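You operate a simulated robot arm through the tools that you are given. There is no shell and no other tool.

Carry out the task below with a simulated robot arm. There is one attempt and no reset: what you move stays moved.

## Task
Add the jug's water to the dough, knead it smooth, cover the basin.
Fine: put the jug back; the basin lid goes on last. Set down upright: small steel jug.

It is judged by the outcome, as a careful person would: the job done as asked, and still so three seconds after it is handed in. It fails if anything else is knocked over, pushed out of place, dropped, spilled or broken. Lids that push on must go on centred and level and be pressed home; caps that screw on are set level and turned clockwise until they are tight.

## Robot
A 7-joint arm with a three-finger gripper, fixed in place. Base frame: the origin is at the foot of the arm, x ahead of it, y to its left, z up; the work surface is at about z = 800. Readings come in mm, degrees, newtons and seconds.
Its first joint turns from -166.0 to 166.0 degrees. Payload 2.69 kg.
Tool frame: the origin (TCP) lies between the finger pads and is the grasp point; the fingertips stand 30 mm ahead of it; z points along the fingers, y is the line along which they close. Largest opening 128 mm; the body of the gripper starts 117 mm behind the TCP.
Orientation is that of the tool frame in the base frame, as a unit quaternion [w, x, y, z]. With the fingers straight down and closing along the base's y, the tool's x points along the base's -x, its y along +y and its z along -z.

## Interface
- The arm moves only by the tool jog_arm. Its argument "rows" is a list of rows, each an object (a shift or turn left out is 0, a gripper value left out holds the last) with "angular": the turn, a rotation vector about the tool's x, y, z in units of 4 degrees (1.0 is 4 degrees), a list of three; "delta_pos": the shift along the tool's x, y, z in units of 50 mm (1.0 is 50 mm), a list of three; "claw": the opening, from 0 (shut) to 1 (fully open). In form: [{"angular": [rx, ry, rz], "delta_pos": [x, y, z], "claw": claw}, ...]. A call has 1 to 20 rows; each row shifts and turns the commanded pose from where the row before left it, along the tool's axes as they then stand. A call with a number of a shift or a turn outside -1 to 1 is refused whole. Rows are played at 5 a second. More than 50 mm and 8.6 degrees between two rows, or a gripper value outside its range, and nothing of the call is played. Where a pose cannot be reached the arm comes as near as it can. A force on the tool above 60 N (or 10 N above the force at the start of the call, whichever is more), or a blocked arm, ends the call early, and 0.2 s more pass. Each finger halts on what it meets, pressing with about 31 N; the grip force reading is that of the motor and also rises with nothing between the fingers. The clock runs only during rows and for 0.2 s after the last one: add rows that do not move to give the fingers time. It gives the time, the measured TCP pose, the force on the tool (base axes), the opening and the grip force at its end, in the units of the frame above (readings bear some noise), with the torque about the TCP (base axes, N m) and any sound that the robot's microphone picked up.
- Cameras (640 x 400 px; columns grow to the right, rows downward): "scene" is fixed at [390.8, -501.3, 1399.8]; the picture's right is [-0.14, -0.99, 0.00], its down [-0.84, 0.11, -0.53] and it looks along [0.52, -0.07, -0.85] (base axes); focal length 214 px, centre (320, 200). "wrist" rides on the gripper at [58, 54, -131] in the tool frame; the picture's right is [-0.68, 0.74, 0.00], its down [-0.62, -0.57, -0.55] and it looks along [-0.40, -0.37, 0.84] (tool axes); focal length 234 px, centre (320, 200). There is no depth. A picture from a camera that has moved, and an enlarged one, comes with that camera's place and axes in the base frame and with its lens. The place of the scene camera against the robot may be out by one fixed shift of up to 12 mm in any direction.
- get_image(camera): a new picture of that camera. The clock stands still meanwhile.
- raise_lower(by): slides the trunk up (or, below 0, down) by that many mm; the arm rides with it, the base frame stays. It gives what a move gives, with no picture.
- inspect(camera, box): a new picture of the part [left, top, right, bottom] of that camera's present view, enlarged. The clock stands still meanwhile.
- hand_in(): hands the job in; it is judged then, once.

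Places have to be worked out from the pictures, the camera data and where the tool is seen. Open the gripper and draw the arm clear of the work before you hand the job in, unless the task says otherwise.

The tools are called after ">>>" as a command line: name --argument value ..., lists and objects as JSON in quotes. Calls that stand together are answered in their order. jog_arm: Moves the arm, as the interface text tells. Its arguments: {"type":"object","properties":{"rows":{"type":"array"}},"required":["rows"]} The other tools are called the same way: raise_lower (by) slides the trunk up or down; get_image (camera) takes a picture; inspect (camera, box) takes an enlarged picture of a part of a camera's view; hand_in () hands the job in.

At the start:

```text
time_s: 0.0
tool_pos: [709.5, 60.5, 1162.2]
ee_rot: [0.0, 0.001, 1.0, 0.0]
force: [0.9, -0.2, 0.4]
torque: [-0.03, 0.0, 0.02]
grip_width: 127.9
finger_force: 0.1
trunk travel left (down, up): [-150.0, 200.0]
```

scene: 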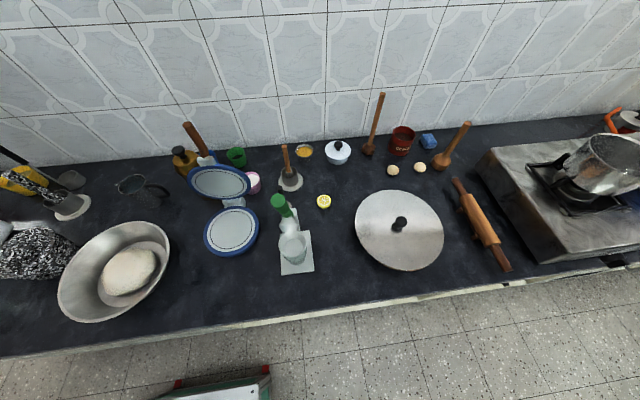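
wrist: 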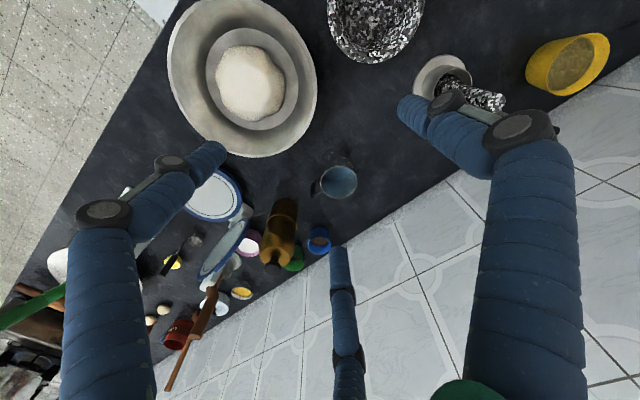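

I start by looking more closely at the scene to identify the jug, basin and lid.

>>> inspect --camera "scene" --box '[0, 130, 200, 340]'

>>> inspect --camera "scene" --box '[160, 110, 340, 290]'

>>> inspect --camera "scene" --box '[330, 90, 520, 290]'

>>> inspect --camera "scene" --box '[470, 90, 640, 280]'

>>> inspect --camera "wrist" --box '[120, 0, 400, 200]'

```text
1.90 times, centred on (100, 235) of scene
camera zoom: at [390.8, -501.3, 1399.8], right [-0.14, -0.99, 0.0], down [-0.84, 0.11, -0.53], along [0.52, -0.07, -0.85], focal length 408 px, centre (739, 133)
```

zoom: 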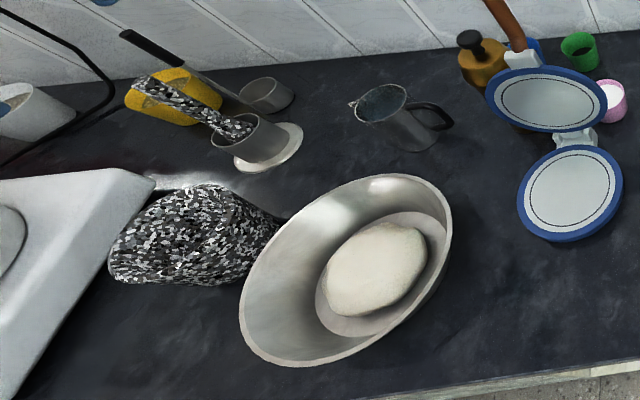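

```text
2.22 times, centred on (250, 200) of scene
camera zoom: at [390.8, -501.3, 1399.8], right [-0.14, -0.99, 0.0], down [-0.84, 0.11, -0.53], along [0.52, -0.07, -0.85], focal length 477 px, centre (476, 200)
```

zoom: 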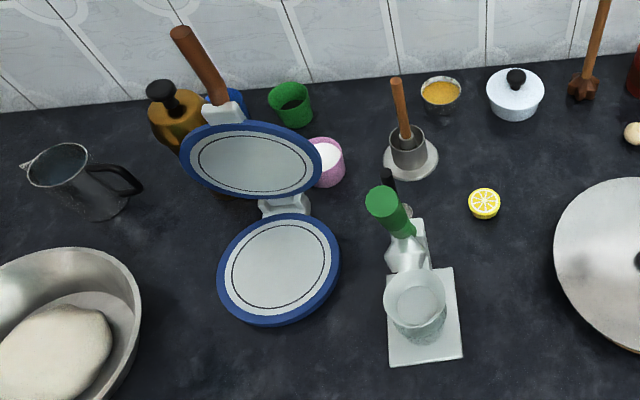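

```text
2.00 times, centred on (425, 190) of scene
camera zoom: at [390.8, -501.3, 1399.8], right [-0.14, -0.99, 0.0], down [-0.84, 0.11, -0.53], along [0.52, -0.07, -0.85], focal length 429 px, centre (110, 220)
```

zoom: 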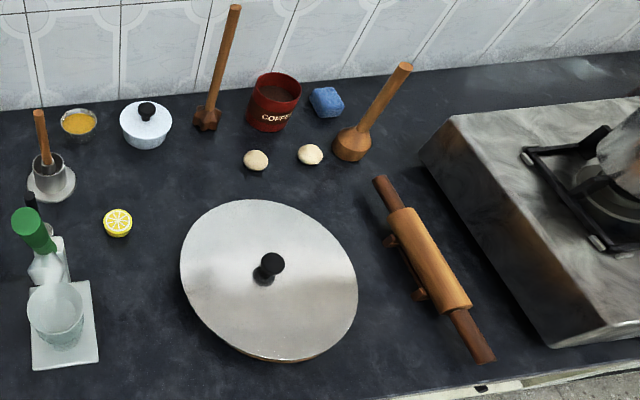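

```text
2.11 times, centred on (555, 185) of scene
camera zoom: at [390.8, -501.3, 1399.8], right [-0.14, -0.99, 0.0], down [-0.84, 0.11, -0.53], along [0.52, -0.07, -0.85], focal length 452 px, centre (-175, 232)
```

zoom: 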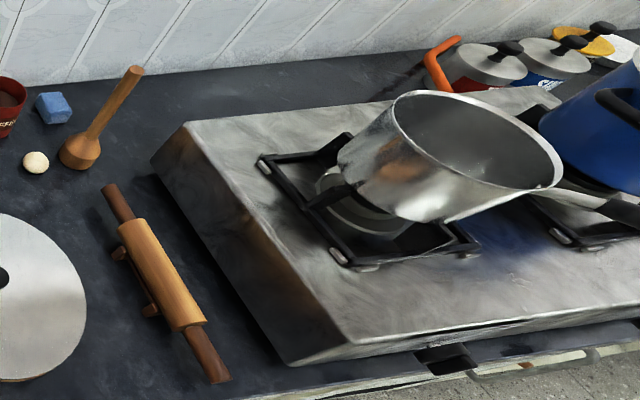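

```text
2.00 times, centred on (260, 100) of wrist
camera zoom: at [653.1, 114.4, 1291.9], right [0.68, 0.74, 0.0], down [0.62, -0.57, 0.55], along [0.4, -0.37, -0.84], focal length 468 px, centre (440, 400)
```

zoom: 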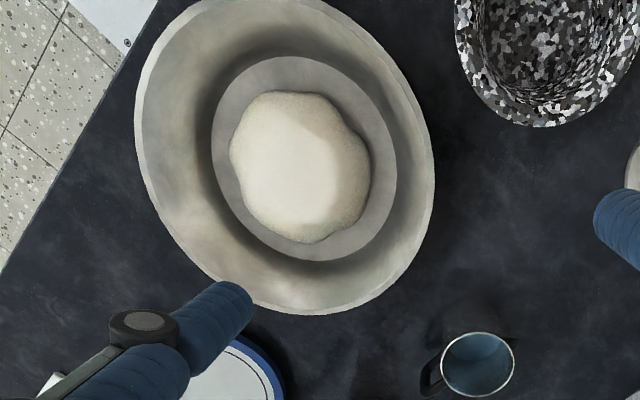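

The steel jug appears to be near (836, -5), its rim around z 888 and its handle facing the robot and the right. The basin is near (595, -5) and the lid, with its black knob, is near (615, -757). I move down and forward for a closer wrist view of the jug.

>>> jog_arm --rows '[{"delta_pos": [-0.325, -0.04, 0.9], "claw": 1}, {"delta_pos": [-0.325, -0.04, 0.9]}, {"delta_pos": [-0.325, -0.04, 0.9]}, {"delta_pos": [-0.325, -0.04, 0.9]}, {}]'

>>> get_image --camera "wrist"

>>> get_image --camera "scene"

```text
time_s: 1.2
tool_pos: [774.8, 53.2, 984.0]
ee_rot: [-0.001, -0.001, 1.0, 0.0]
force: [0.3, -0.8, -0.7]
torque: [-0.02, 0.06, 0.0]
grip_width: 127.8
finger_force: 0.0
trunk travel left (down, up): [-150.0, 200.0]
```

```text
taken
camera wrist: at [717.9, 107.3, 1113.1], right [0.68, 0.74, 0.0], down [0.62, -0.57, 0.55], along [0.4, -0.37, -0.84], focal length 234 px, centre (320, 200)
```

wrist: 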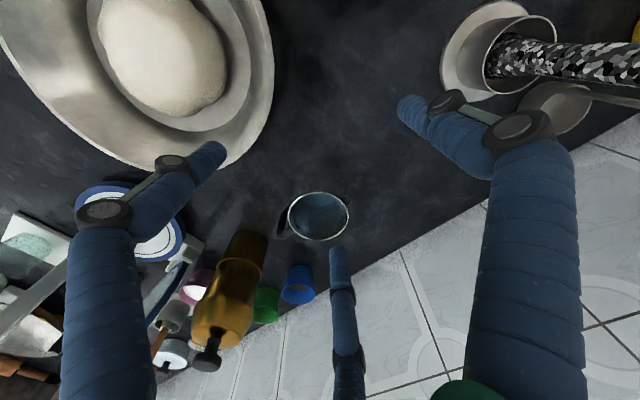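

```text
taken
```

scene: 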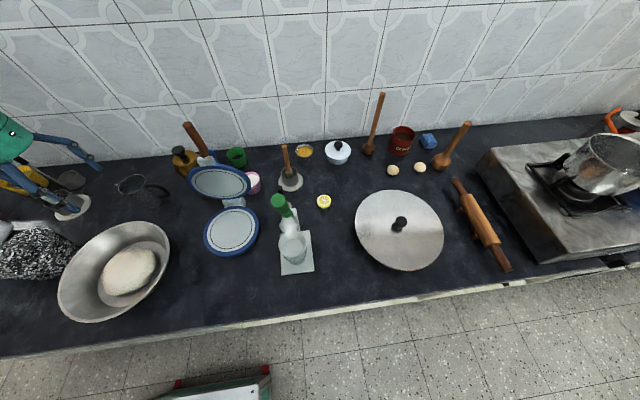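

The jug shows clearly below. I zoom in on the gripper and the jug to see which finger is where and how the handle is turned.

>>> inspect --camera "scene" --box '[0, 100, 180, 220]'

>>> inspect --camera "wrist" --box '[250, 160, 400, 260]'

>>> inspect --camera "wrist" --box '[0, 150, 320, 400]'

```text
3.33 times, centred on (90, 160) of scene
camera zoom: at [390.8, -501.3, 1399.8], right [-0.14, -0.99, 0.0], down [-0.84, 0.11, -0.53], along [0.52, -0.07, -0.85], focal length 715 px, centre (1087, 333)
```

zoom: 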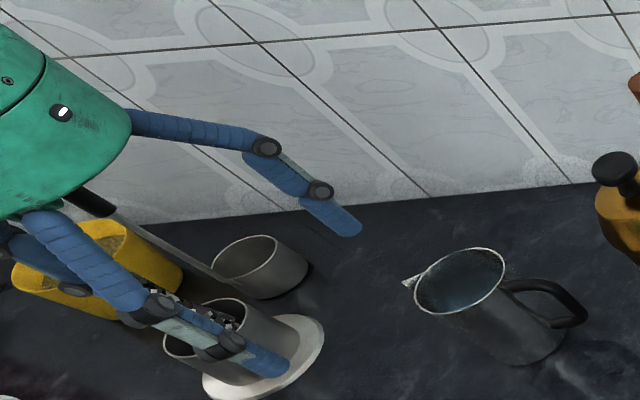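

```text
4.00 times, centred on (325, 210) of wrist
camera zoom: at [717.9, 107.3, 1113.1], right [0.68, 0.74, 0.0], down [0.62, -0.57, 0.55], along [0.4, -0.37, -0.84], focal length 937 px, centre (300, 160)
```

zoom: 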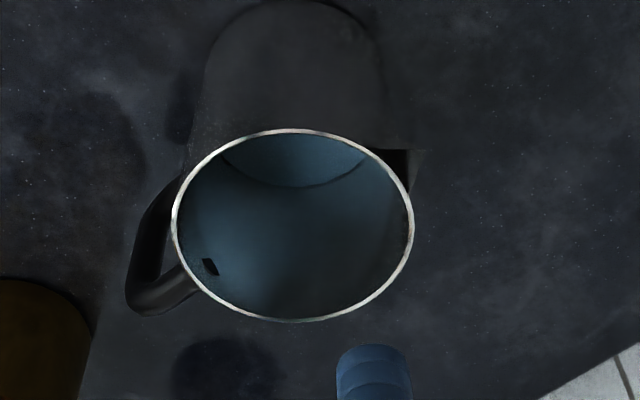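

```text
1.60 times, centred on (160, 275) of wrist
camera zoom: at [717.9, 107.3, 1113.1], right [0.68, 0.74, 0.0], down [0.62, -0.57, 0.55], along [0.4, -0.37, -0.84], focal length 375 px, centre (576, 80)
```

zoom: 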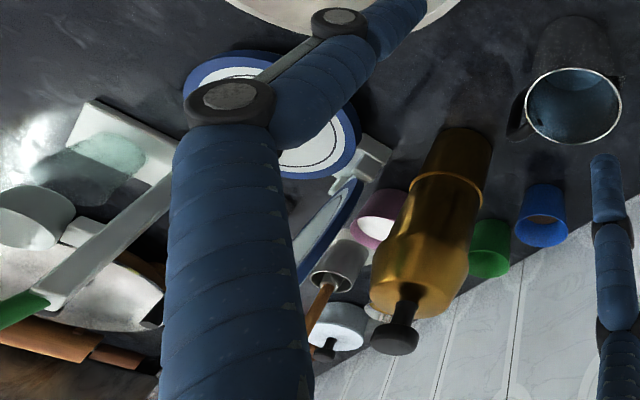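

The jug axis is near (841, -8), with its spout toward +y and its handle toward -y, and an amber bottle stands behind it at y≈-186. I raise the arm and yaw 90° so the fingers close along base x, square to the spout line.

>>> jog_arm --rows '[{"delta_pos": [0, 0, -0.9]}, {"delta_pos": [0, 0, -0.9]}, {"angular": [0, 0, 1]}, {"angular": [0, 0, 1]}, {"angular": [0, 0, 1]}, {"angular": [0, 0, 1]}, {"angular": [0, 0, 1]}, {"angular": [0, 0, 1]}, {"angular": [0, 0, 1]}, {"angular": [0, 0, 1]}, {"angular": [0, 0, 1]}, {"angular": [0, 0, 1]}, {"angular": [0, 0, 1]}, {"angular": [0, 0, 1]}, {"angular": [0, 0, 1]}, {"angular": [0, 0, 1]}, {"angular": [0, 0, 1]}]'

>>> jog_arm --rows '[{"angular": [0, 0, 1]}, {"angular": [0, 0, 1]}, {"angular": [0, 0, 1]}, {"angular": [0, 0, 1]}, {"angular": [0, 0, 1]}, {"angular": [0, 0, 1]}, {"angular": [0, 0, 1]}, {"angular": [0, 0, 0.5]}, {}]'

>>> get_image --camera "wrist"

```text
time_s: 4.8
tool_pos: [774.2, 52.9, 1073.8]
ee_rot: [0.0, 0.501, 0.866, 0.0]
force: [-0.1, -0.5, -0.6]
torque: [0.03, 0.03, 0.03]
grip_width: 128.1
finger_force: 0.1
trunk travel left (down, up): [-150.0, 200.0]
```

```text
time_s: 6.8
tool_pos: [775.2, 51.7, 1073.6]
ee_rot: [-0.001, 0.708, 0.707, 0.0]
force: [0.4, 0.1, 0.4]
torque: [-0.04, -0.04, 0.02]
grip_width: 127.9
finger_force: 0.1
trunk travel left (down, up): [-150.0, 200.0]
```

```text
taken
camera wrist: at [830.3, 110.4, 1202.6], right [0.74, -0.68, 0.0], down [-0.57, -0.61, 0.55], along [-0.37, -0.4, -0.84], focal length 234 px, centre (320, 200)
```

wrist: 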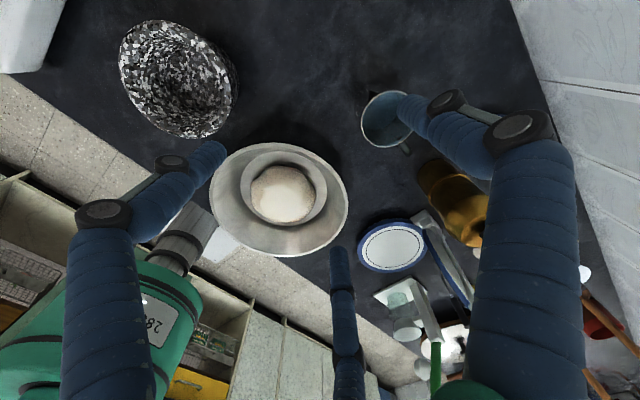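

The yaw is done and the tool's y axis now lies along base +x. Next I move to a standoff behind and above the jug, then lean 25° so the approach passes over the handle.

>>> jog_arm --rows '[{"delta_pos": [-0.82, 0.44, 0]}, {"delta_pos": [-0.82, 0.44, 0]}, {"delta_pos": [-0.82, 0.44, 0]}, {"delta_pos": [0, 0, 0.9]}, {"delta_pos": [0, 0, 0.9]}, {"angular": [0, 1, 0]}, {"angular": [0, 1, 0]}, {"angular": [0, 1, 0]}, {"angular": [0, 1, 0]}, {"angular": [0, 1, 0]}, {"angular": [0, 1, 0]}, {"angular": [0, 0.25, 0]}, {}]'

>>> get_image --camera "wrist"

>>> inspect --camera "scene" --box '[40, 80, 260, 240]'

```text
time_s: 9.6
tool_pos: [839.0, -69.5, 982.9]
ee_rot: [-0.153, 0.69, 0.69, 0.153]
force: [0.1, -0.6, 0.3]
torque: [0.0, 0.02, -0.03]
grip_width: 128.1
finger_force: 0.1
trunk travel left (down, up): [-150.0, 200.0]
```

```text
taken
camera wrist: at [895.3, -72.3, 1123.7], right [0.74, -0.61, -0.29], down [-0.57, -0.79, 0.24], along [-0.37, -0.01, -0.93], focal length 234 px, centre (320, 200)
```

wrist: 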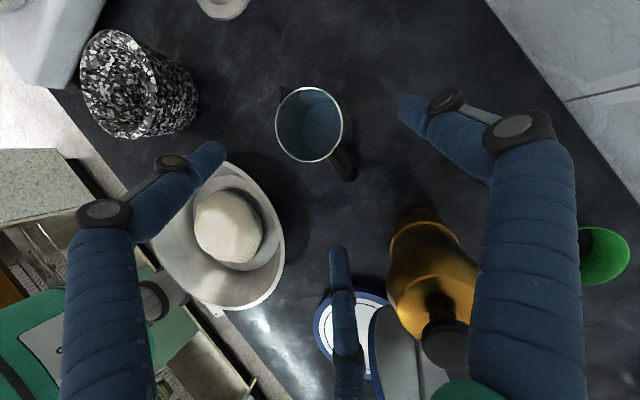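

```text
2.50 times, centred on (150, 160) of scene
camera zoom: at [390.8, -501.3, 1399.8], right [-0.14, -0.99, 0.0], down [-0.84, 0.11, -0.53], along [0.52, -0.07, -0.85], focal length 536 px, centre (745, 300)
```

zoom: 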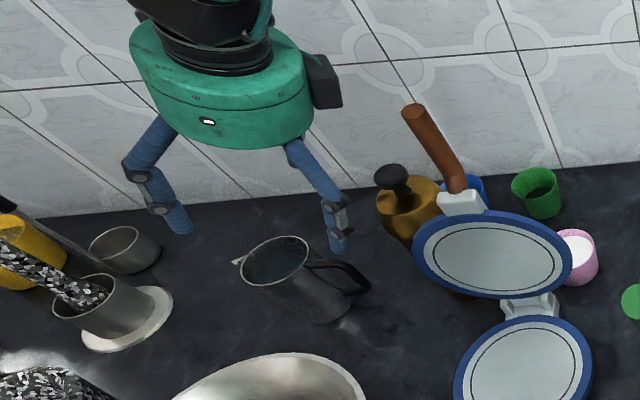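

The jug axis is confirmed at about (842, -7) and the tool is 149 mm back along its own axis. I descend along that axis, keeping the fingers on either side of the jug in x.

>>> jog_arm --rows '[{"delta_pos": [0, 0.06, 0.5]}, {"delta_pos": [0, 0, 0.5]}, {"delta_pos": [0, 0, 0.5]}, {"delta_pos": [0, 0, 0.5]}, {"delta_pos": [0, 0, 0.5]}, {"delta_pos": [0, 0, 0.47]}, {}]'

>>> get_image --camera "wrist"

>>> inspect --camera "scene" --box '[40, 80, 260, 240]'

```text
time_s: 11.2
tool_pos: [844.0, -7.4, 851.4]
ee_rot: [-0.153, 0.691, 0.69, 0.153]
force: [0.7, -0.4, -0.8]
torque: [-0.03, 0.03, 0.0]
grip_width: 127.8
finger_force: 0.0
trunk travel left (down, up): [-150.0, 200.0]
```

```text
taken
camera wrist: at [900.2, -9.8, 991.8], right [0.74, -0.61, -0.29], down [-0.57, -0.79, 0.24], along [-0.37, -0.01, -0.93], focal length 234 px, centre (320, 200)
```

wrist: 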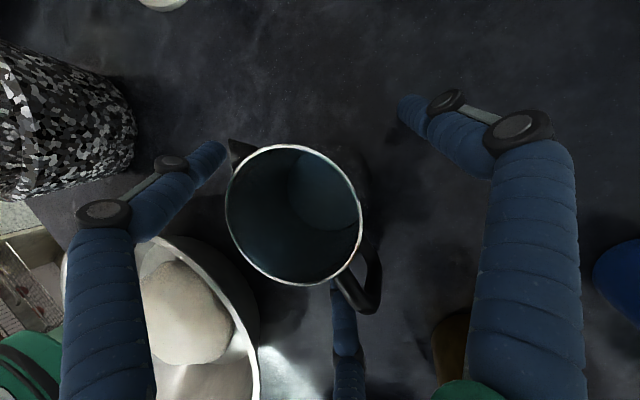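

```text
2.50 times, centred on (150, 160) of scene
camera zoom: at [390.8, -501.3, 1399.8], right [-0.14, -0.99, 0.0], down [-0.84, 0.11, -0.53], along [0.52, -0.07, -0.85], focal length 536 px, centre (745, 300)
```

zoom: 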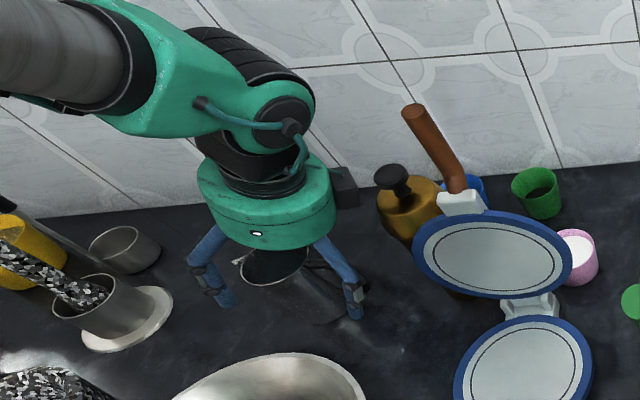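

The tool sits around the jug with no contact. I close partway to see how the fingers actually move.

>>> jog_arm --rows '[{"claw": 0.8}, {"claw": 0.68}, {}]'

>>> get_image --camera "wrist"

```text
time_s: 12.0
tool_pos: [845.1, -7.3, 850.1]
ee_rot: [-0.153, 0.69, 0.691, 0.153]
force: [-0.9, -0.3, -0.1]
torque: [-0.05, 0.02, -0.01]
grip_width: 87.9
finger_force: 0.9
trunk travel left (down, up): [-150.0, 200.0]
```

```text
taken
camera wrist: at [899.7, -10.0, 992.2], right [0.74, -0.61, -0.29], down [-0.57, -0.79, 0.24], along [-0.37, -0.01, -0.93], focal length 234 px, centre (320, 200)
```

wrist: 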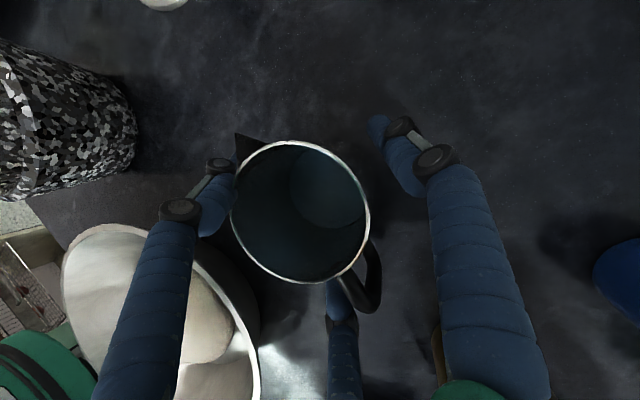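

The jug has moved only slightly, perhaps 3 mm, with the -x finger near contact. I shift the TCP +2 mm in x to follow it and close fully onto the body.

>>> jog_arm --rows '[{"claw": 0.62}, {"claw": 0.56}, {"claw": 0.5}, {"claw": 0.4}, {"claw": 0.3}, {}, {}]'

>>> get_image --camera "wrist"

>>> inspect --camera "scene" --box '[40, 80, 260, 240]'

```text
time_s: 13.6
tool_pos: [844.1, -8.2, 850.4]
ee_rot: [-0.153, 0.69, 0.69, 0.154]
force: [0.6, -1.8, 2.9]
torque: [-0.2, 0.06, 0.01]
grip_width: 76.6
finger_force: 31.4
trunk travel left (down, up): [-150.0, 200.0]
```

```text
taken
camera wrist: at [899.7, -10.1, 992.4], right [0.74, -0.61, -0.29], down [-0.57, -0.79, 0.24], along [-0.37, -0.01, -0.93], focal length 234 px, centre (320, 200)
```

wrist: 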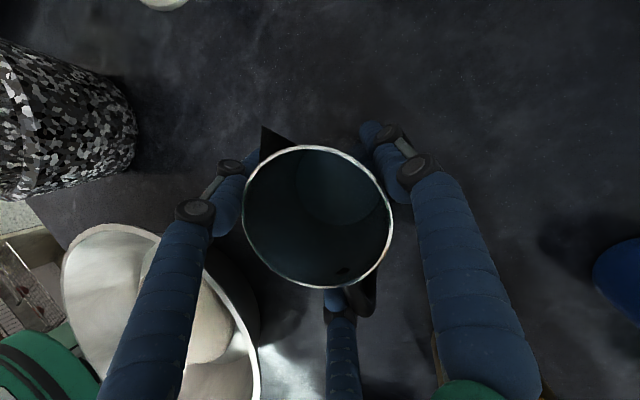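

```text
2.50 times, centred on (150, 160) of scene
camera zoom: at [390.8, -501.3, 1399.8], right [-0.14, -0.99, 0.0], down [-0.84, 0.11, -0.53], along [0.52, -0.07, -0.85], focal length 536 px, centre (745, 300)
```

zoom: 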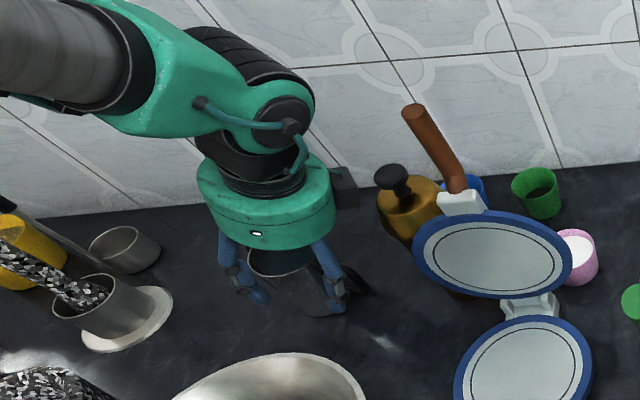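

The grip holds at 76.6 mm and 31 N, but the jug seems to have turned and shifted a little. I look closer before lifting.

>>> inspect --camera "wrist" --box '[180, 90, 460, 330]'

>>> inspect --camera "scene" --box '[105, 150, 185, 220]'

```text
1.67 times, centred on (320, 210) of wrist
camera zoom: at [899.7, -10.1, 992.4], right [0.74, -0.61, -0.29], down [-0.57, -0.79, 0.24], along [-0.37, -0.01, -0.93], focal length 390 px, centre (320, 183)
```

zoom: 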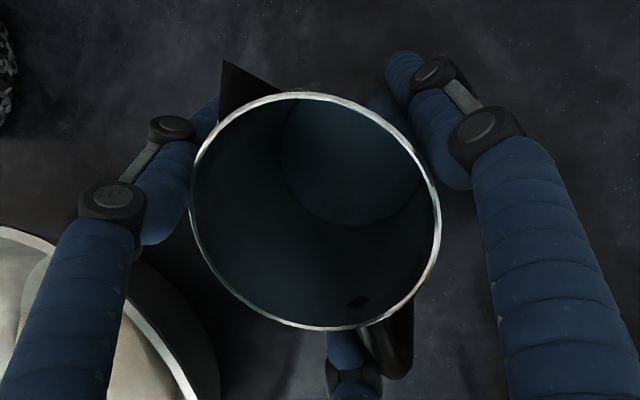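

```text
5.71 times, centred on (145, 185) of scene
camera zoom: at [390.8, -501.3, 1399.8], right [-0.14, -0.99, 0.0], down [-0.84, 0.11, -0.53], along [0.52, -0.07, -0.85], focal length 1226 px, centre (1320, 286)
```

zoom: 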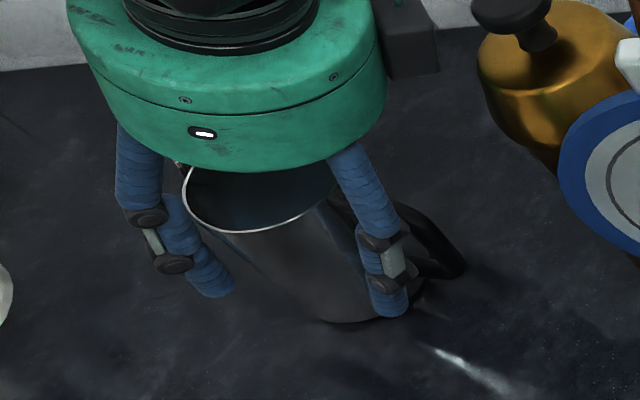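

The jug appears upright, yawed roughly 10° clockwise and shifted about 8 mm, and the fingers are firm on it. I test-lift it 15 mm straight up and check whether it is held securely.

>>> jog_arm --rows '[{"delta_pos": [0.042, 0, -0.091]}, {"delta_pos": [0.042, 0, -0.091]}, {"delta_pos": [0.042, 0, -0.091]}, {}, {}]'

>>> inspect --camera "wrist" --box '[180, 90, 460, 330]'

>>> inspect --camera "scene" --box '[105, 150, 185, 220]'

```text
time_s: 14.8
tool_pos: [844.1, -8.3, 864.9]
ee_rot: [-0.153, 0.691, 0.69, 0.153]
force: [0.0, 0.9, -1.9]
torque: [0.03, 0.03, 0.01]
grip_width: 74.2
finger_force: 30.6
trunk travel left (down, up): [-150.0, 200.0]
```

```text
1.67 times, centred on (320, 210) of wrist
camera zoom: at [899.9, -10.5, 1005.5], right [0.74, -0.61, -0.29], down [-0.57, -0.79, 0.24], along [-0.37, -0.01, -0.93], focal length 390 px, centre (320, 183)
```

zoom: 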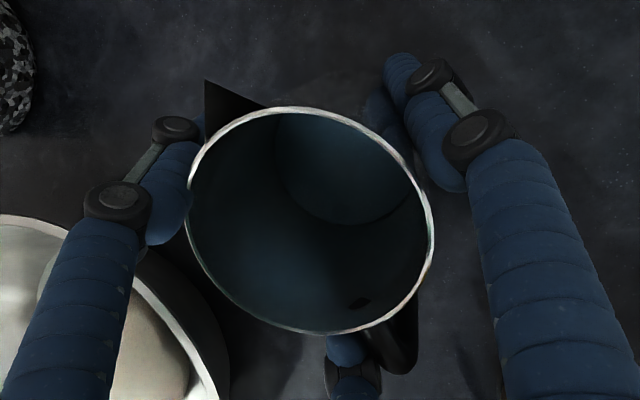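

```text
5.71 times, centred on (145, 185) of scene
camera zoom: at [390.8, -501.3, 1399.8], right [-0.14, -0.99, 0.0], down [-0.84, 0.11, -0.53], along [0.52, -0.07, -0.85], focal length 1226 px, centre (1320, 286)
```

zoom: 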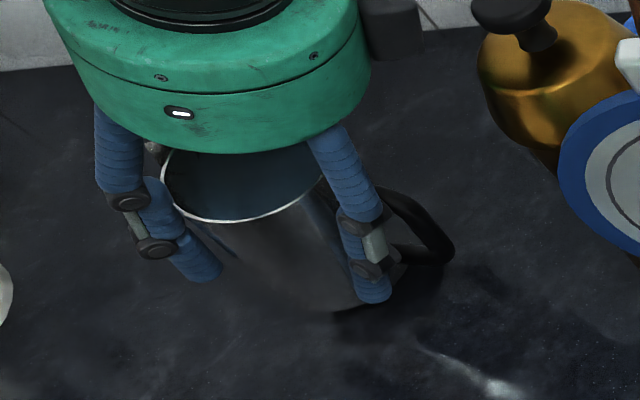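

The jug came up with the hand (width 74 mm, load about 2 N, nearly upright). I lift further and recheck for slipping before travelling.

>>> jog_arm --rows '[{"delta_pos": [0.127, 0, -0.272]}, {"delta_pos": [0.127, 0, -0.272]}, {"delta_pos": [0.127, 0, -0.272]}, {"delta_pos": [0.127, 0, -0.272]}, {}, {}]'

>>> inspect --camera "wrist" --box '[180, 90, 460, 330]'

>>> inspect --camera "scene" --box '[65, 120, 185, 220]'

```text
time_s: 16.2
tool_pos: [843.2, -8.6, 925.6]
ee_rot: [-0.153, 0.691, 0.689, 0.153]
force: [-0.8, -0.9, -1.8]
torque: [0.02, -0.01, 0.01]
grip_width: 74.0
finger_force: 30.9
trunk travel left (down, up): [-150.0, 200.0]
```

```text
1.67 times, centred on (320, 210) of wrist
camera zoom: at [898.6, -11.3, 1066.0], right [0.74, -0.61, -0.29], down [-0.57, -0.79, 0.24], along [-0.37, -0.01, -0.93], focal length 390 px, centre (320, 183)
```

zoom: 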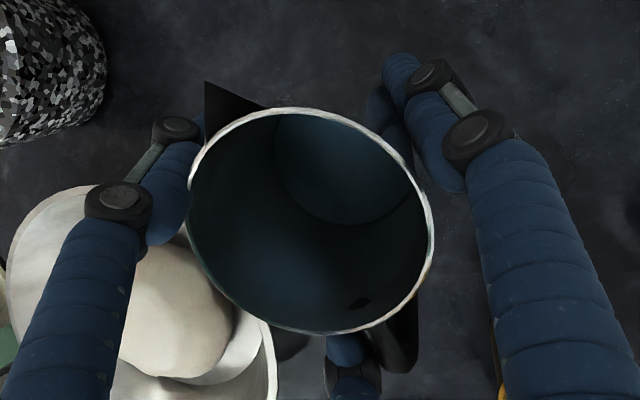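

```text
4.00 times, centred on (125, 170) of scene
camera zoom: at [390.8, -501.3, 1399.8], right [-0.14, -0.99, 0.0], down [-0.84, 0.11, -0.53], along [0.52, -0.07, -0.85], focal length 858 px, centre (1100, 320)
```

zoom: 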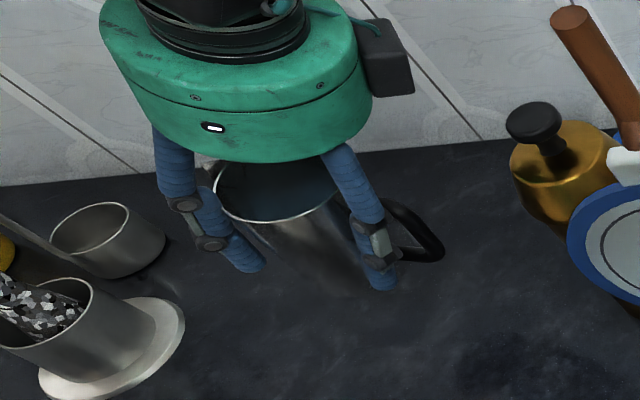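

The grip is stable and the spout lies along the tool's +x axis. I raise to z≈1000, then yaw +90° about the vertical so the spout will face the robot. That keeps the wrist over free space while pouring.

>>> jog_arm --rows '[{"delta_pos": [0.169, 0, -0.362]}, {"delta_pos": [0.169, 0, -0.362]}, {"delta_pos": [0.169, 0, -0.362]}, {"delta_pos": [0.169, 0, -0.362]}, {"angular": [0.423, 0, -0.906]}, {"angular": [0.423, 0, -0.906]}, {"angular": [0.423, 0, -0.906]}, {"angular": [0.423, 0, -0.906]}, {"angular": [0.423, 0, -0.906]}, {"angular": [0.423, 0, -0.906]}, {"angular": [0.423, 0, -0.906]}, {"angular": [0.423, 0, -0.906]}, {"angular": [0.423, 0, -0.906]}, {"angular": [0.423, 0, -0.906]}, {"angular": [0.423, 0, -0.906]}, {}]'

```text
time_s: 19.6
tool_pos: [844.4, -8.7, 1002.9]
ee_rot: [-0.199, 0.382, 0.899, 0.085]
force: [0.3, -0.9, -1.7]
torque: [0.03, 0.04, -0.02]
grip_width: 73.8
finger_force: 30.6
trunk travel left (down, up): [-150.0, 200.0]
```

I finish the yaw; the grip and load are unchanged.

>>> jog_arm --rows '[{"angular": [0.423, 0, -0.906]}, {"angular": [0.423, 0, -0.906]}, {"angular": [0.423, 0, -0.906]}, {"angular": [0.423, 0, -0.906]}, {"angular": [0.423, 0, -0.906]}, {"angular": [0.423, 0, -0.906]}, {"angular": [0.423, 0, -0.906]}, {"angular": [0.423, 0, -0.906]}, {"angular": [0.423, 0, -0.906]}, {"angular": [0.423, 0, -0.906]}, {"angular": [0.423, 0, -0.906]}, {"angular": [0.2115, 0, -0.453]}, {}]'

>>> get_image --camera "wrist"

>>> get_image --camera "scene"

```text
time_s: 22.4
tool_pos: [842.6, -9.0, 1002.8]
ee_rot: [-0.217, 0.001, 0.976, 0.001]
force: [-0.1, -0.3, -1.9]
torque: [0.0, 0.06, 0.01]
grip_width: 73.4
finger_force: 30.2
trunk travel left (down, up): [-150.0, 200.0]
```

```text
taken
camera wrist: at [848.0, 45.4, 1144.7], right [0.61, 0.74, -0.29], down [0.79, -0.57, 0.24], along [0.01, -0.37, -0.93], focal length 234 px, centre (320, 200)
```

wrist: 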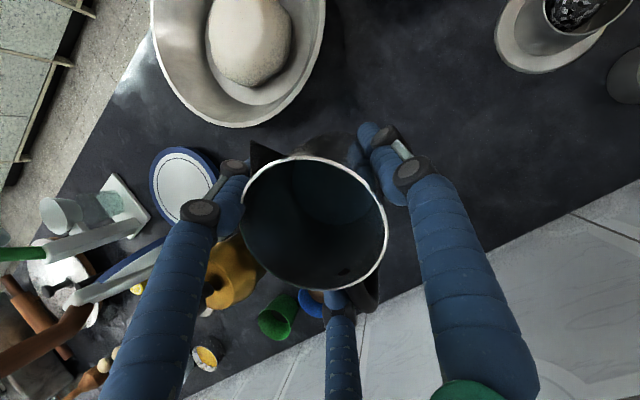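

```text
taken
```

scene: 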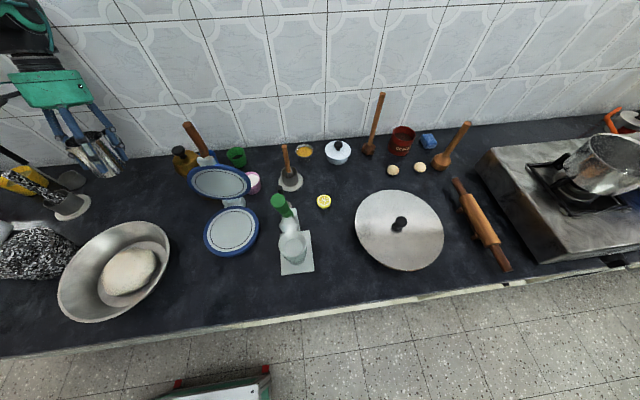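

The spout now faces the robot and the jug is still upright. I carry it over the far side of the basin, keeping the bottom above the rim.

>>> jog_arm --rows '[{"delta_pos": [0.289, -0.035, 0.2945]}, {"delta_pos": [0.289, -0.035, 0.2945]}, {"delta_pos": [0.289, -0.035, 0.2945]}, {"delta_pos": [0.289, -0.035, 0.2945]}, {"delta_pos": [0.289, -0.035, 0.2945]}, {"delta_pos": [0.289, -0.035, 0.2945]}, {"delta_pos": [0.289, -0.035, 0.2945]}, {"delta_pos": [0.289, -0.035, 0.2945]}, {}]'

>>> get_image --camera "wrist"

>>> inspect --camera "scene" --box '[0, 100, 240, 340]'

```text
time_s: 24.4
tool_pos: [689.1, -20.3, 944.0]
ee_rot: [-0.217, 0.001, 0.976, 0.001]
force: [-0.2, -0.4, -1.3]
torque: [-0.05, -0.01, 0.01]
grip_width: 73.3
finger_force: 31.7
trunk travel left (down, up): [-150.0, 200.0]
```

```text
taken
camera wrist: at [693.1, 32.2, 1086.1], right [0.61, 0.73, -0.29], down [0.79, -0.57, 0.24], along [0.01, -0.37, -0.93], focal length 234 px, centre (320, 200)
```

wrist: 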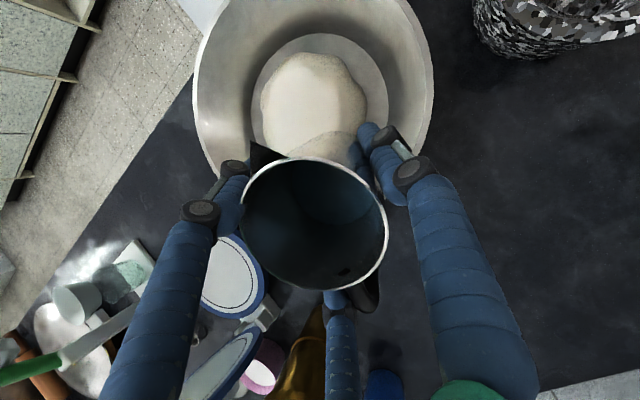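

```text
1.67 times, centred on (120, 220) of scene
camera zoom: at [390.8, -501.3, 1399.8], right [-0.14, -0.99, 0.0], down [-0.84, 0.11, -0.53], along [0.52, -0.07, -0.85], focal length 358 px, centre (653, 167)
```

zoom: 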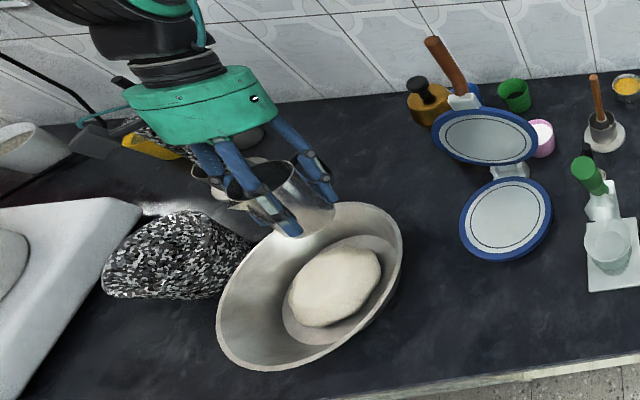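

The lip is over the basin at about (650, -16), just on the far side of the dough. I start tilting about the lip, first 32°.

>>> jog_arm --rows '[{"delta_pos": [-0.0295, 0, -0.0751], "angular": [0, -1, 0]}, {"delta_pos": [-0.0295, 0, -0.0751], "angular": [0, -1, 0]}, {"delta_pos": [-0.0295, 0, -0.0751], "angular": [0, -1, 0]}, {"delta_pos": [-0.0295, 0, -0.0751], "angular": [0, -1, 0]}, {"delta_pos": [-0.0295, 0, -0.0751], "angular": [0, -1, 0]}, {"delta_pos": [-0.0295, 0, -0.0751], "angular": [0, -1, 0]}, {"delta_pos": [-0.0295, 0, -0.0751], "angular": [0, -1, 0]}, {"delta_pos": [-0.0295, 0, -0.0751], "angular": [0, -1, 0]}]'

>>> get_image --camera "wrist"

>>> inspect --camera "scene" --box '[0, 100, 240, 340]'

```text
time_s: 26.2
tool_pos: [706.9, -21.8, 973.6]
ee_rot: [0.061, 0.001, 0.998, 0.0]
force: [-0.2, -0.1, -2.1]
torque: [0.01, 0.07, 0.0]
grip_width: 72.8
finger_force: 31.0
trunk travel left (down, up): [-150.0, 200.0]
```

```text
taken
camera wrist: at [634.5, 32.5, 1093.7], right [0.67, 0.73, 0.08], down [0.54, -0.57, 0.62], along [0.5, -0.37, -0.78], focal length 234 px, centre (320, 200)
```

wrist: 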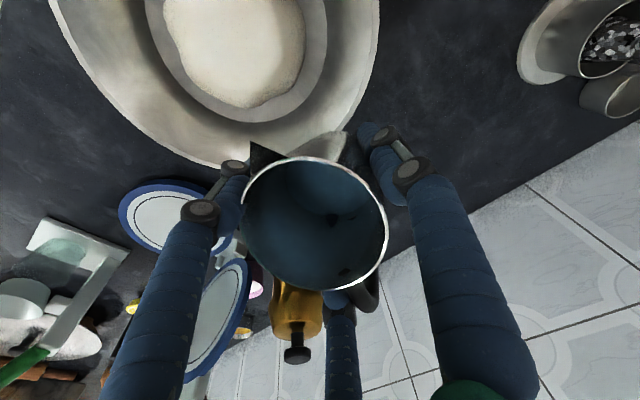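

```text
1.67 times, centred on (120, 220) of scene
camera zoom: at [390.8, -501.3, 1399.8], right [-0.14, -0.99, 0.0], down [-0.84, 0.11, -0.53], along [0.52, -0.07, -0.85], focal length 358 px, centre (653, 167)
```

zoom: 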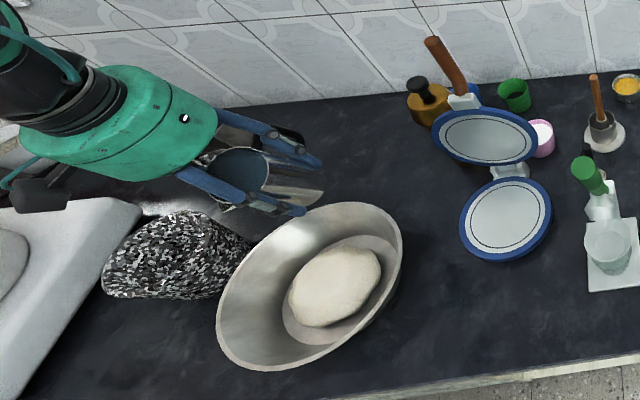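

I zoom in, since the wedge shapes near the rim need a clear reading of where the spout points.

>>> inspect --camera "wrist" --box '[220, 100, 400, 310]'

>>> inspect --camera "scene" --box '[60, 130, 140, 190]'

```text
1.90 times, centred on (310, 205) of wrist
camera zoom: at [634.5, 32.5, 1093.7], right [0.67, 0.73, 0.08], down [0.54, -0.57, 0.62], along [0.5, -0.37, -0.78], focal length 446 px, centre (339, 190)
```

zoom: 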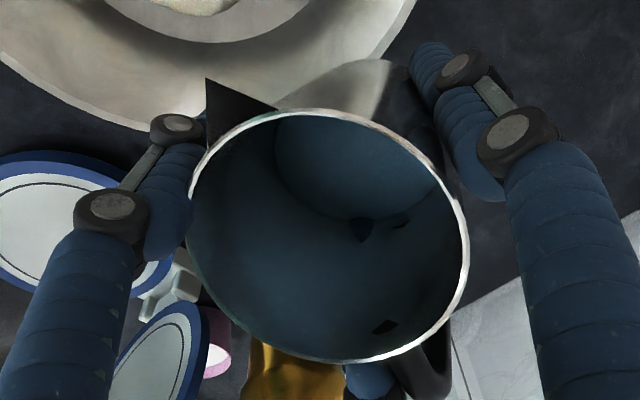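

```text
6.67 times, centred on (100, 160) of scene
camera zoom: at [390.8, -501.3, 1399.8], right [-0.14, -0.99, 0.0], down [-0.84, 0.11, -0.53], along [0.52, -0.07, -0.85], focal length 1430 px, centre (1787, 467)
```

zoom: 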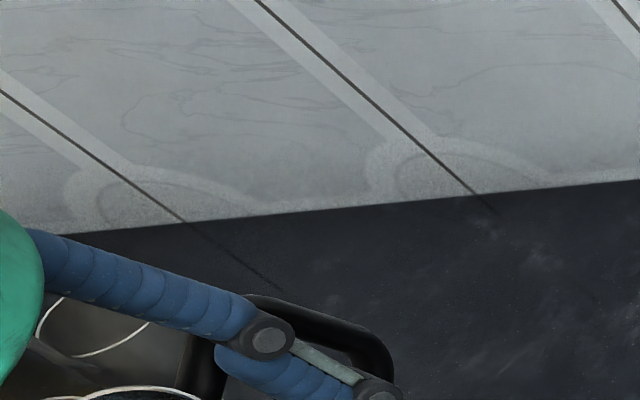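

The spout lies exactly along tool +x, opposite the handle, so the tilt direction is right. I keep tilting about the lip, more slowly, and watch the pour.

>>> jog_arm --rows '[{"delta_pos": [-0.017, 0, -0.0746], "angular": [0, -1, 0]}, {"delta_pos": [-0.017, 0, -0.0746], "angular": [0, -1, 0]}, {"delta_pos": [-0.017, 0, -0.0746], "angular": [0, -1, 0]}, {"delta_pos": [-0.017, 0, -0.0746], "angular": [0, -1, 0]}, {"delta_pos": [-0.0085, 0, -0.0373], "angular": [0, -0.5, 0]}, {"delta_pos": [-0.0085, 0, -0.0373], "angular": [0, -0.5, 0]}]'

>>> get_image --camera "wrist"

>>> inspect --camera "scene" --box '[0, 100, 240, 340]'

```text
time_s: 27.6
tool_pos: [705.8, -21.0, 990.0]
ee_rot: [0.233, 0.003, 0.972, -0.001]
force: [0.0, 0.4, -1.7]
torque: [0.03, 0.01, -0.04]
grip_width: 73.1
finger_force: 30.9
trunk travel left (down, up): [-150.0, 200.0]
```

```text
taken
camera wrist: at [596.7, 32.5, 1078.9], right [0.6, 0.73, 0.31], down [0.3, -0.57, 0.77], along [0.74, -0.37, -0.56], focal length 234 px, centre (320, 200)
```

wrist: 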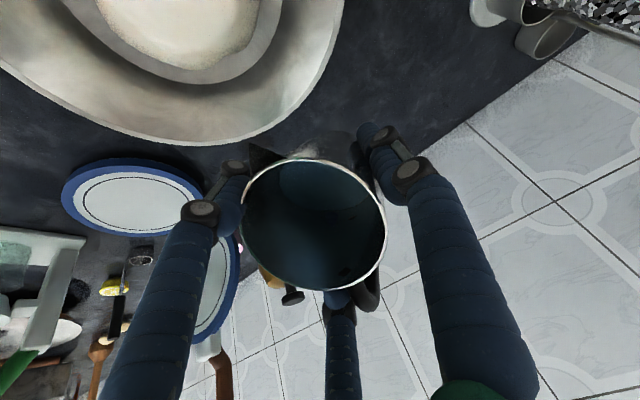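

```text
1.67 times, centred on (120, 220) of scene
camera zoom: at [390.8, -501.3, 1399.8], right [-0.14, -0.99, 0.0], down [-0.84, 0.11, -0.53], along [0.52, -0.07, -0.85], focal length 358 px, centre (653, 167)
```

zoom: 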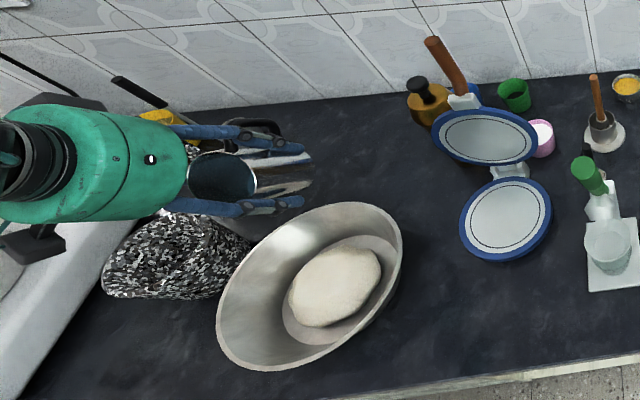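

Nothing has poured yet; the lip is at about (652, -21, 978). I keep tilting about the lip while lowering a little, then look again.

>>> jog_arm --rows '[{"delta_pos": [-0.0085, 0, -0.0373], "angular": [0, -0.5, 0]}, {"delta_pos": [-0.0085, 0, -0.0373], "angular": [0, -0.5, 0]}, {"delta_pos": [-0.0085, 0, -0.0373], "angular": [0, -0.5, 0]}, {"delta_pos": [-0.0085, 0, -0.0373], "angular": [0, -0.5, 0]}, {"delta_pos": [-0.0085, 0, -0.0373], "angular": [0, -0.5, 0]}, {"delta_pos": [-0.0085, 0, -0.0373], "angular": [0, -0.5, 0]}, {"delta_pos": [-0.0085, 0, -0.0373], "angular": [0, -0.5, 0]}, {"delta_pos": [-0.0085, 0, -0.0373], "angular": [0, -0.5, 0]}]'

>>> get_image --camera "wrist"

>>> inspect --camera "scene" --box '[0, 100, 240, 340]'

```text
time_s: 29.4
tool_pos: [700.0, -21.1, 1004.8]
ee_rot: [0.366, 0.002, 0.93, -0.001]
force: [-0.1, -0.4, -2.9]
torque: [0.0, 0.06, -0.02]
grip_width: 58.6
finger_force: 31.6
trunk travel left (down, up): [-150.0, 200.0]
```

```text
taken
camera wrist: at [570.6, 33.1, 1058.9], right [0.5, 0.74, 0.46], down [0.07, -0.57, 0.82], along [0.86, -0.37, -0.34], focal length 234 px, centre (320, 200)
```

wrist: 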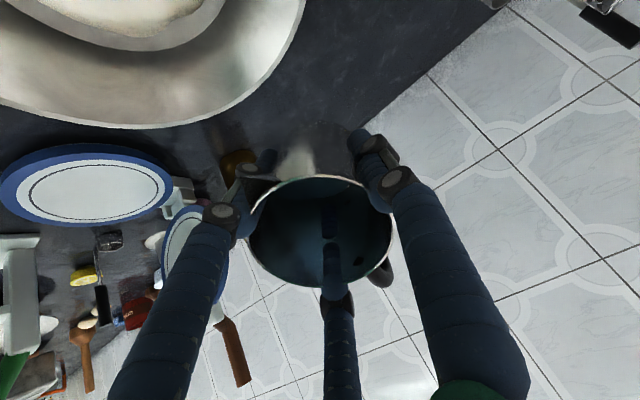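

```text
1.67 times, centred on (120, 220) of scene
camera zoom: at [390.8, -501.3, 1399.8], right [-0.14, -0.99, 0.0], down [-0.84, 0.11, -0.53], along [0.52, -0.07, -0.85], focal length 358 px, centre (653, 167)
```

zoom: 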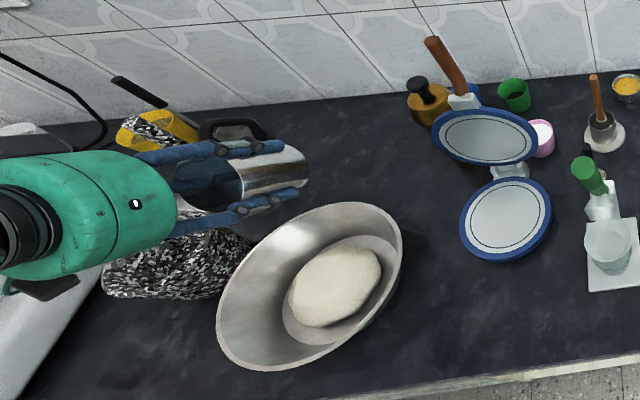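

The grip width dropped to 58.6 mm, so the jug has slipped within the fingers. I freeze and inspect closely before moving.

>>> inspect --camera "wrist" --box '[200, 100, 440, 310]'

>>> inspect --camera "scene" --box '[40, 130, 140, 200]'

```text
1.90 times, centred on (320, 205) of wrist
camera zoom: at [570.6, 33.1, 1058.9], right [0.5, 0.74, 0.46], down [0.07, -0.57, 0.82], along [0.86, -0.37, -0.34], focal length 446 px, centre (320, 190)
```

zoom: 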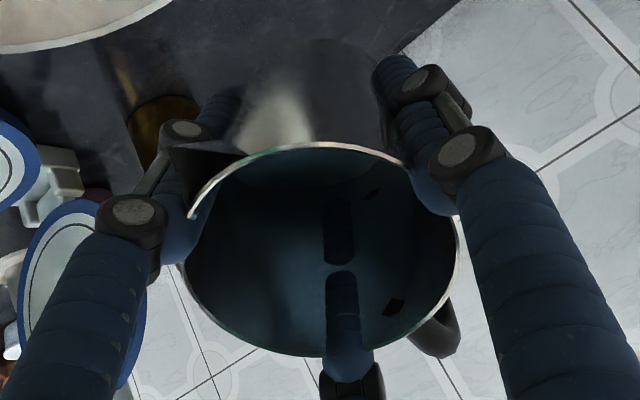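

```text
5.71 times, centred on (90, 165) of scene
camera zoom: at [390.8, -501.3, 1399.8], right [-0.14, -0.99, 0.0], down [-0.84, 0.11, -0.53], along [0.52, -0.07, -0.85], focal length 1226 px, centre (1634, 400)
```

zoom: 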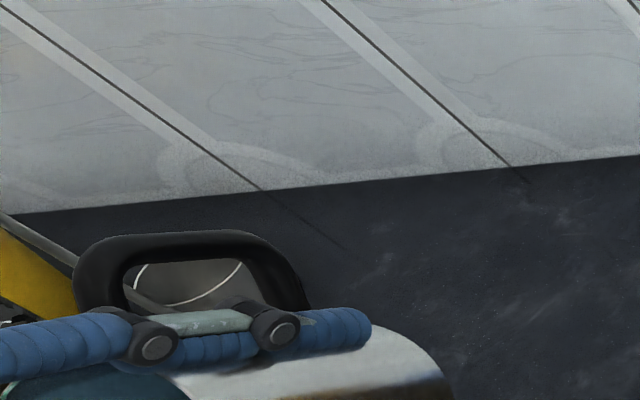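

The jug has swung so that its axis now lines up with the tool, centred in the fingers and tilted about 43°. I hold still briefly to see whether the grip has settled.

>>> jog_arm --rows '[{}, {}]'

>>> inspect --camera "wrist" --box '[200, 100, 440, 310]'

>>> inspect --camera "scene" --box '[20, 120, 220, 320]'

```text
time_s: 30.0
tool_pos: [702.0, -20.9, 1005.1]
ee_rot: [0.366, 0.001, 0.93, -0.001]
force: [-0.6, -1.3, -2.6]
torque: [-0.01, -0.01, 0.03]
grip_width: 58.6
finger_force: 31.1
trunk travel left (down, up): [-150.0, 200.0]
```

```text
1.90 times, centred on (320, 205) of wrist
camera zoom: at [570.4, 33.2, 1059.0], right [0.5, 0.74, 0.46], down [0.08, -0.57, 0.82], along [0.86, -0.37, -0.34], focal length 446 px, centre (320, 190)
```

zoom: 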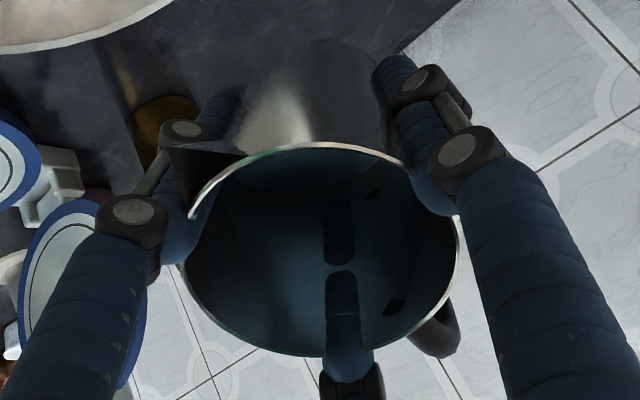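

```text
2.00 times, centred on (120, 220) of scene
camera zoom: at [390.8, -501.3, 1399.8], right [-0.14, -0.99, 0.0], down [-0.84, 0.11, -0.53], along [0.52, -0.07, -0.85], focal length 429 px, centre (720, 160)
```

zoom: 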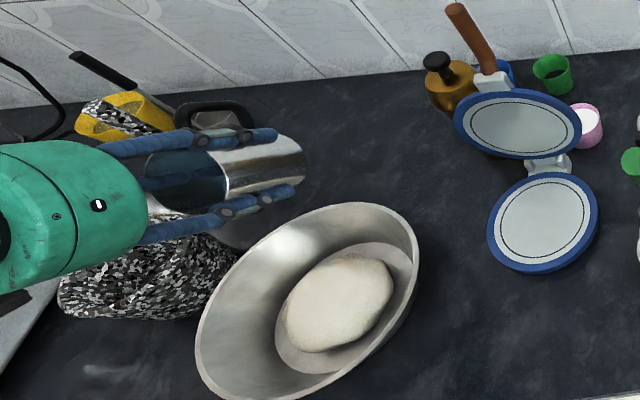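

The grip is steady at 58.6 mm and 31 N with the jug aligned to the tool. I lower 40 mm and go on tilting about the lip in small steps, checking the width.

>>> jog_arm --rows '[{"delta_pos": [0.1365, 0, 0.146]}, {"delta_pos": [0.1365, 0, 0.146]}, {"delta_pos": [0.1365, 0, 0.146]}, {"delta_pos": [0.1365, 0, 0.146]}, {"delta_pos": [-0.026, 0, -0.0344], "angular": [0, -0.5, 0]}, {"delta_pos": [-0.026, 0, -0.0344], "angular": [0, -0.5, 0]}, {"delta_pos": [-0.026, 0, -0.0344], "angular": [0, -0.5, 0]}, {"delta_pos": [-0.026, 0, -0.0344], "angular": [0, -0.5, 0]}, {"delta_pos": [-0.026, 0, -0.0344], "angular": [0, -0.5, 0]}, {"delta_pos": [-0.026, 0, -0.0344], "angular": [0, -0.5, 0]}]'

>>> inspect --camera "wrist" --box '[200, 100, 440, 310]'

>>> inspect --camera "scene" --box '[20, 120, 220, 320]'

```text
time_s: 32.2
tool_pos: [696.9, -11.6, 988.3]
ee_rot: [0.434, -0.005, 0.901, 0.012]
force: [0.6, -0.2, -2.5]
torque: [0.03, 0.03, 0.02]
grip_width: 58.6
finger_force: 30.4
out of reach, approached as far as the arm can: row 2, 3, 4, 6, 8
trunk travel left (down, up): [-150.0, 200.0]
```

```text
1.90 times, centred on (320, 205) of wrist
camera zoom: at [559.0, 38.2, 1022.9], right [0.41, 0.73, 0.54], down [-0.03, -0.58, 0.81], along [0.91, -0.35, -0.21], focal length 446 px, centre (320, 190)
```

zoom: 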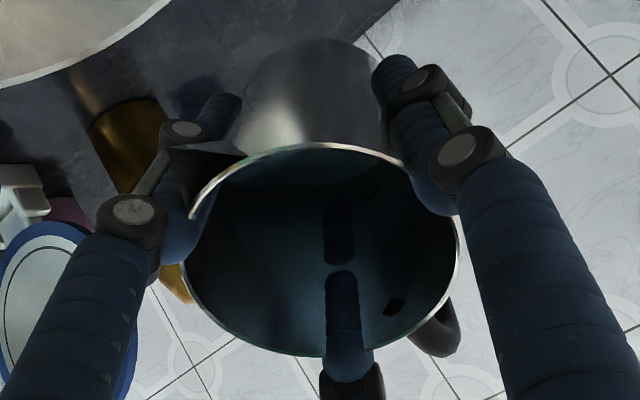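

```text
2.00 times, centred on (120, 220) of scene
camera zoom: at [390.8, -501.3, 1399.8], right [-0.14, -0.99, 0.0], down [-0.84, 0.11, -0.53], along [0.52, -0.07, -0.85], focal length 429 px, centre (720, 160)
```

zoom: 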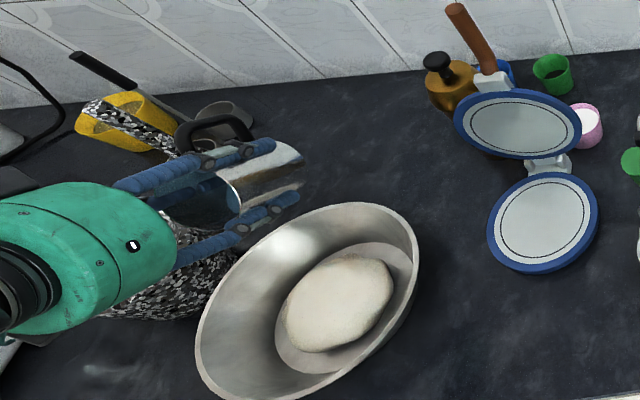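

The arm reports a reach limit when going low with the tool this flat. Lowering the trunk should restore room, so I slide it down 40 mm, keeping the jug bottom clear of the rim.

>>> raise_lower --by -40

>>> jog_arm --rows '[{}]'

```text
time_s: 33.0
tool_pos: [697.0, -10.7, 947.5]
ee_rot: [0.434, -0.004, 0.901, 0.013]
force: [-0.5, -0.4, -1.4]
torque: [0.03, 0.01, 0.04]
grip_width: 58.3
finger_force: 31.0
trunk travel left (down, up): [-110.0, 240.0]
```

```text
time_s: 33.4
tool_pos: [696.5, -11.8, 948.3]
ee_rot: [0.434, -0.004, 0.901, 0.013]
force: [0.0, 0.1, -2.6]
torque: [-0.02, 0.0, 0.01]
grip_width: 58.4
finger_force: 31.7
trunk travel left (down, up): [-110.0, 240.0]
```

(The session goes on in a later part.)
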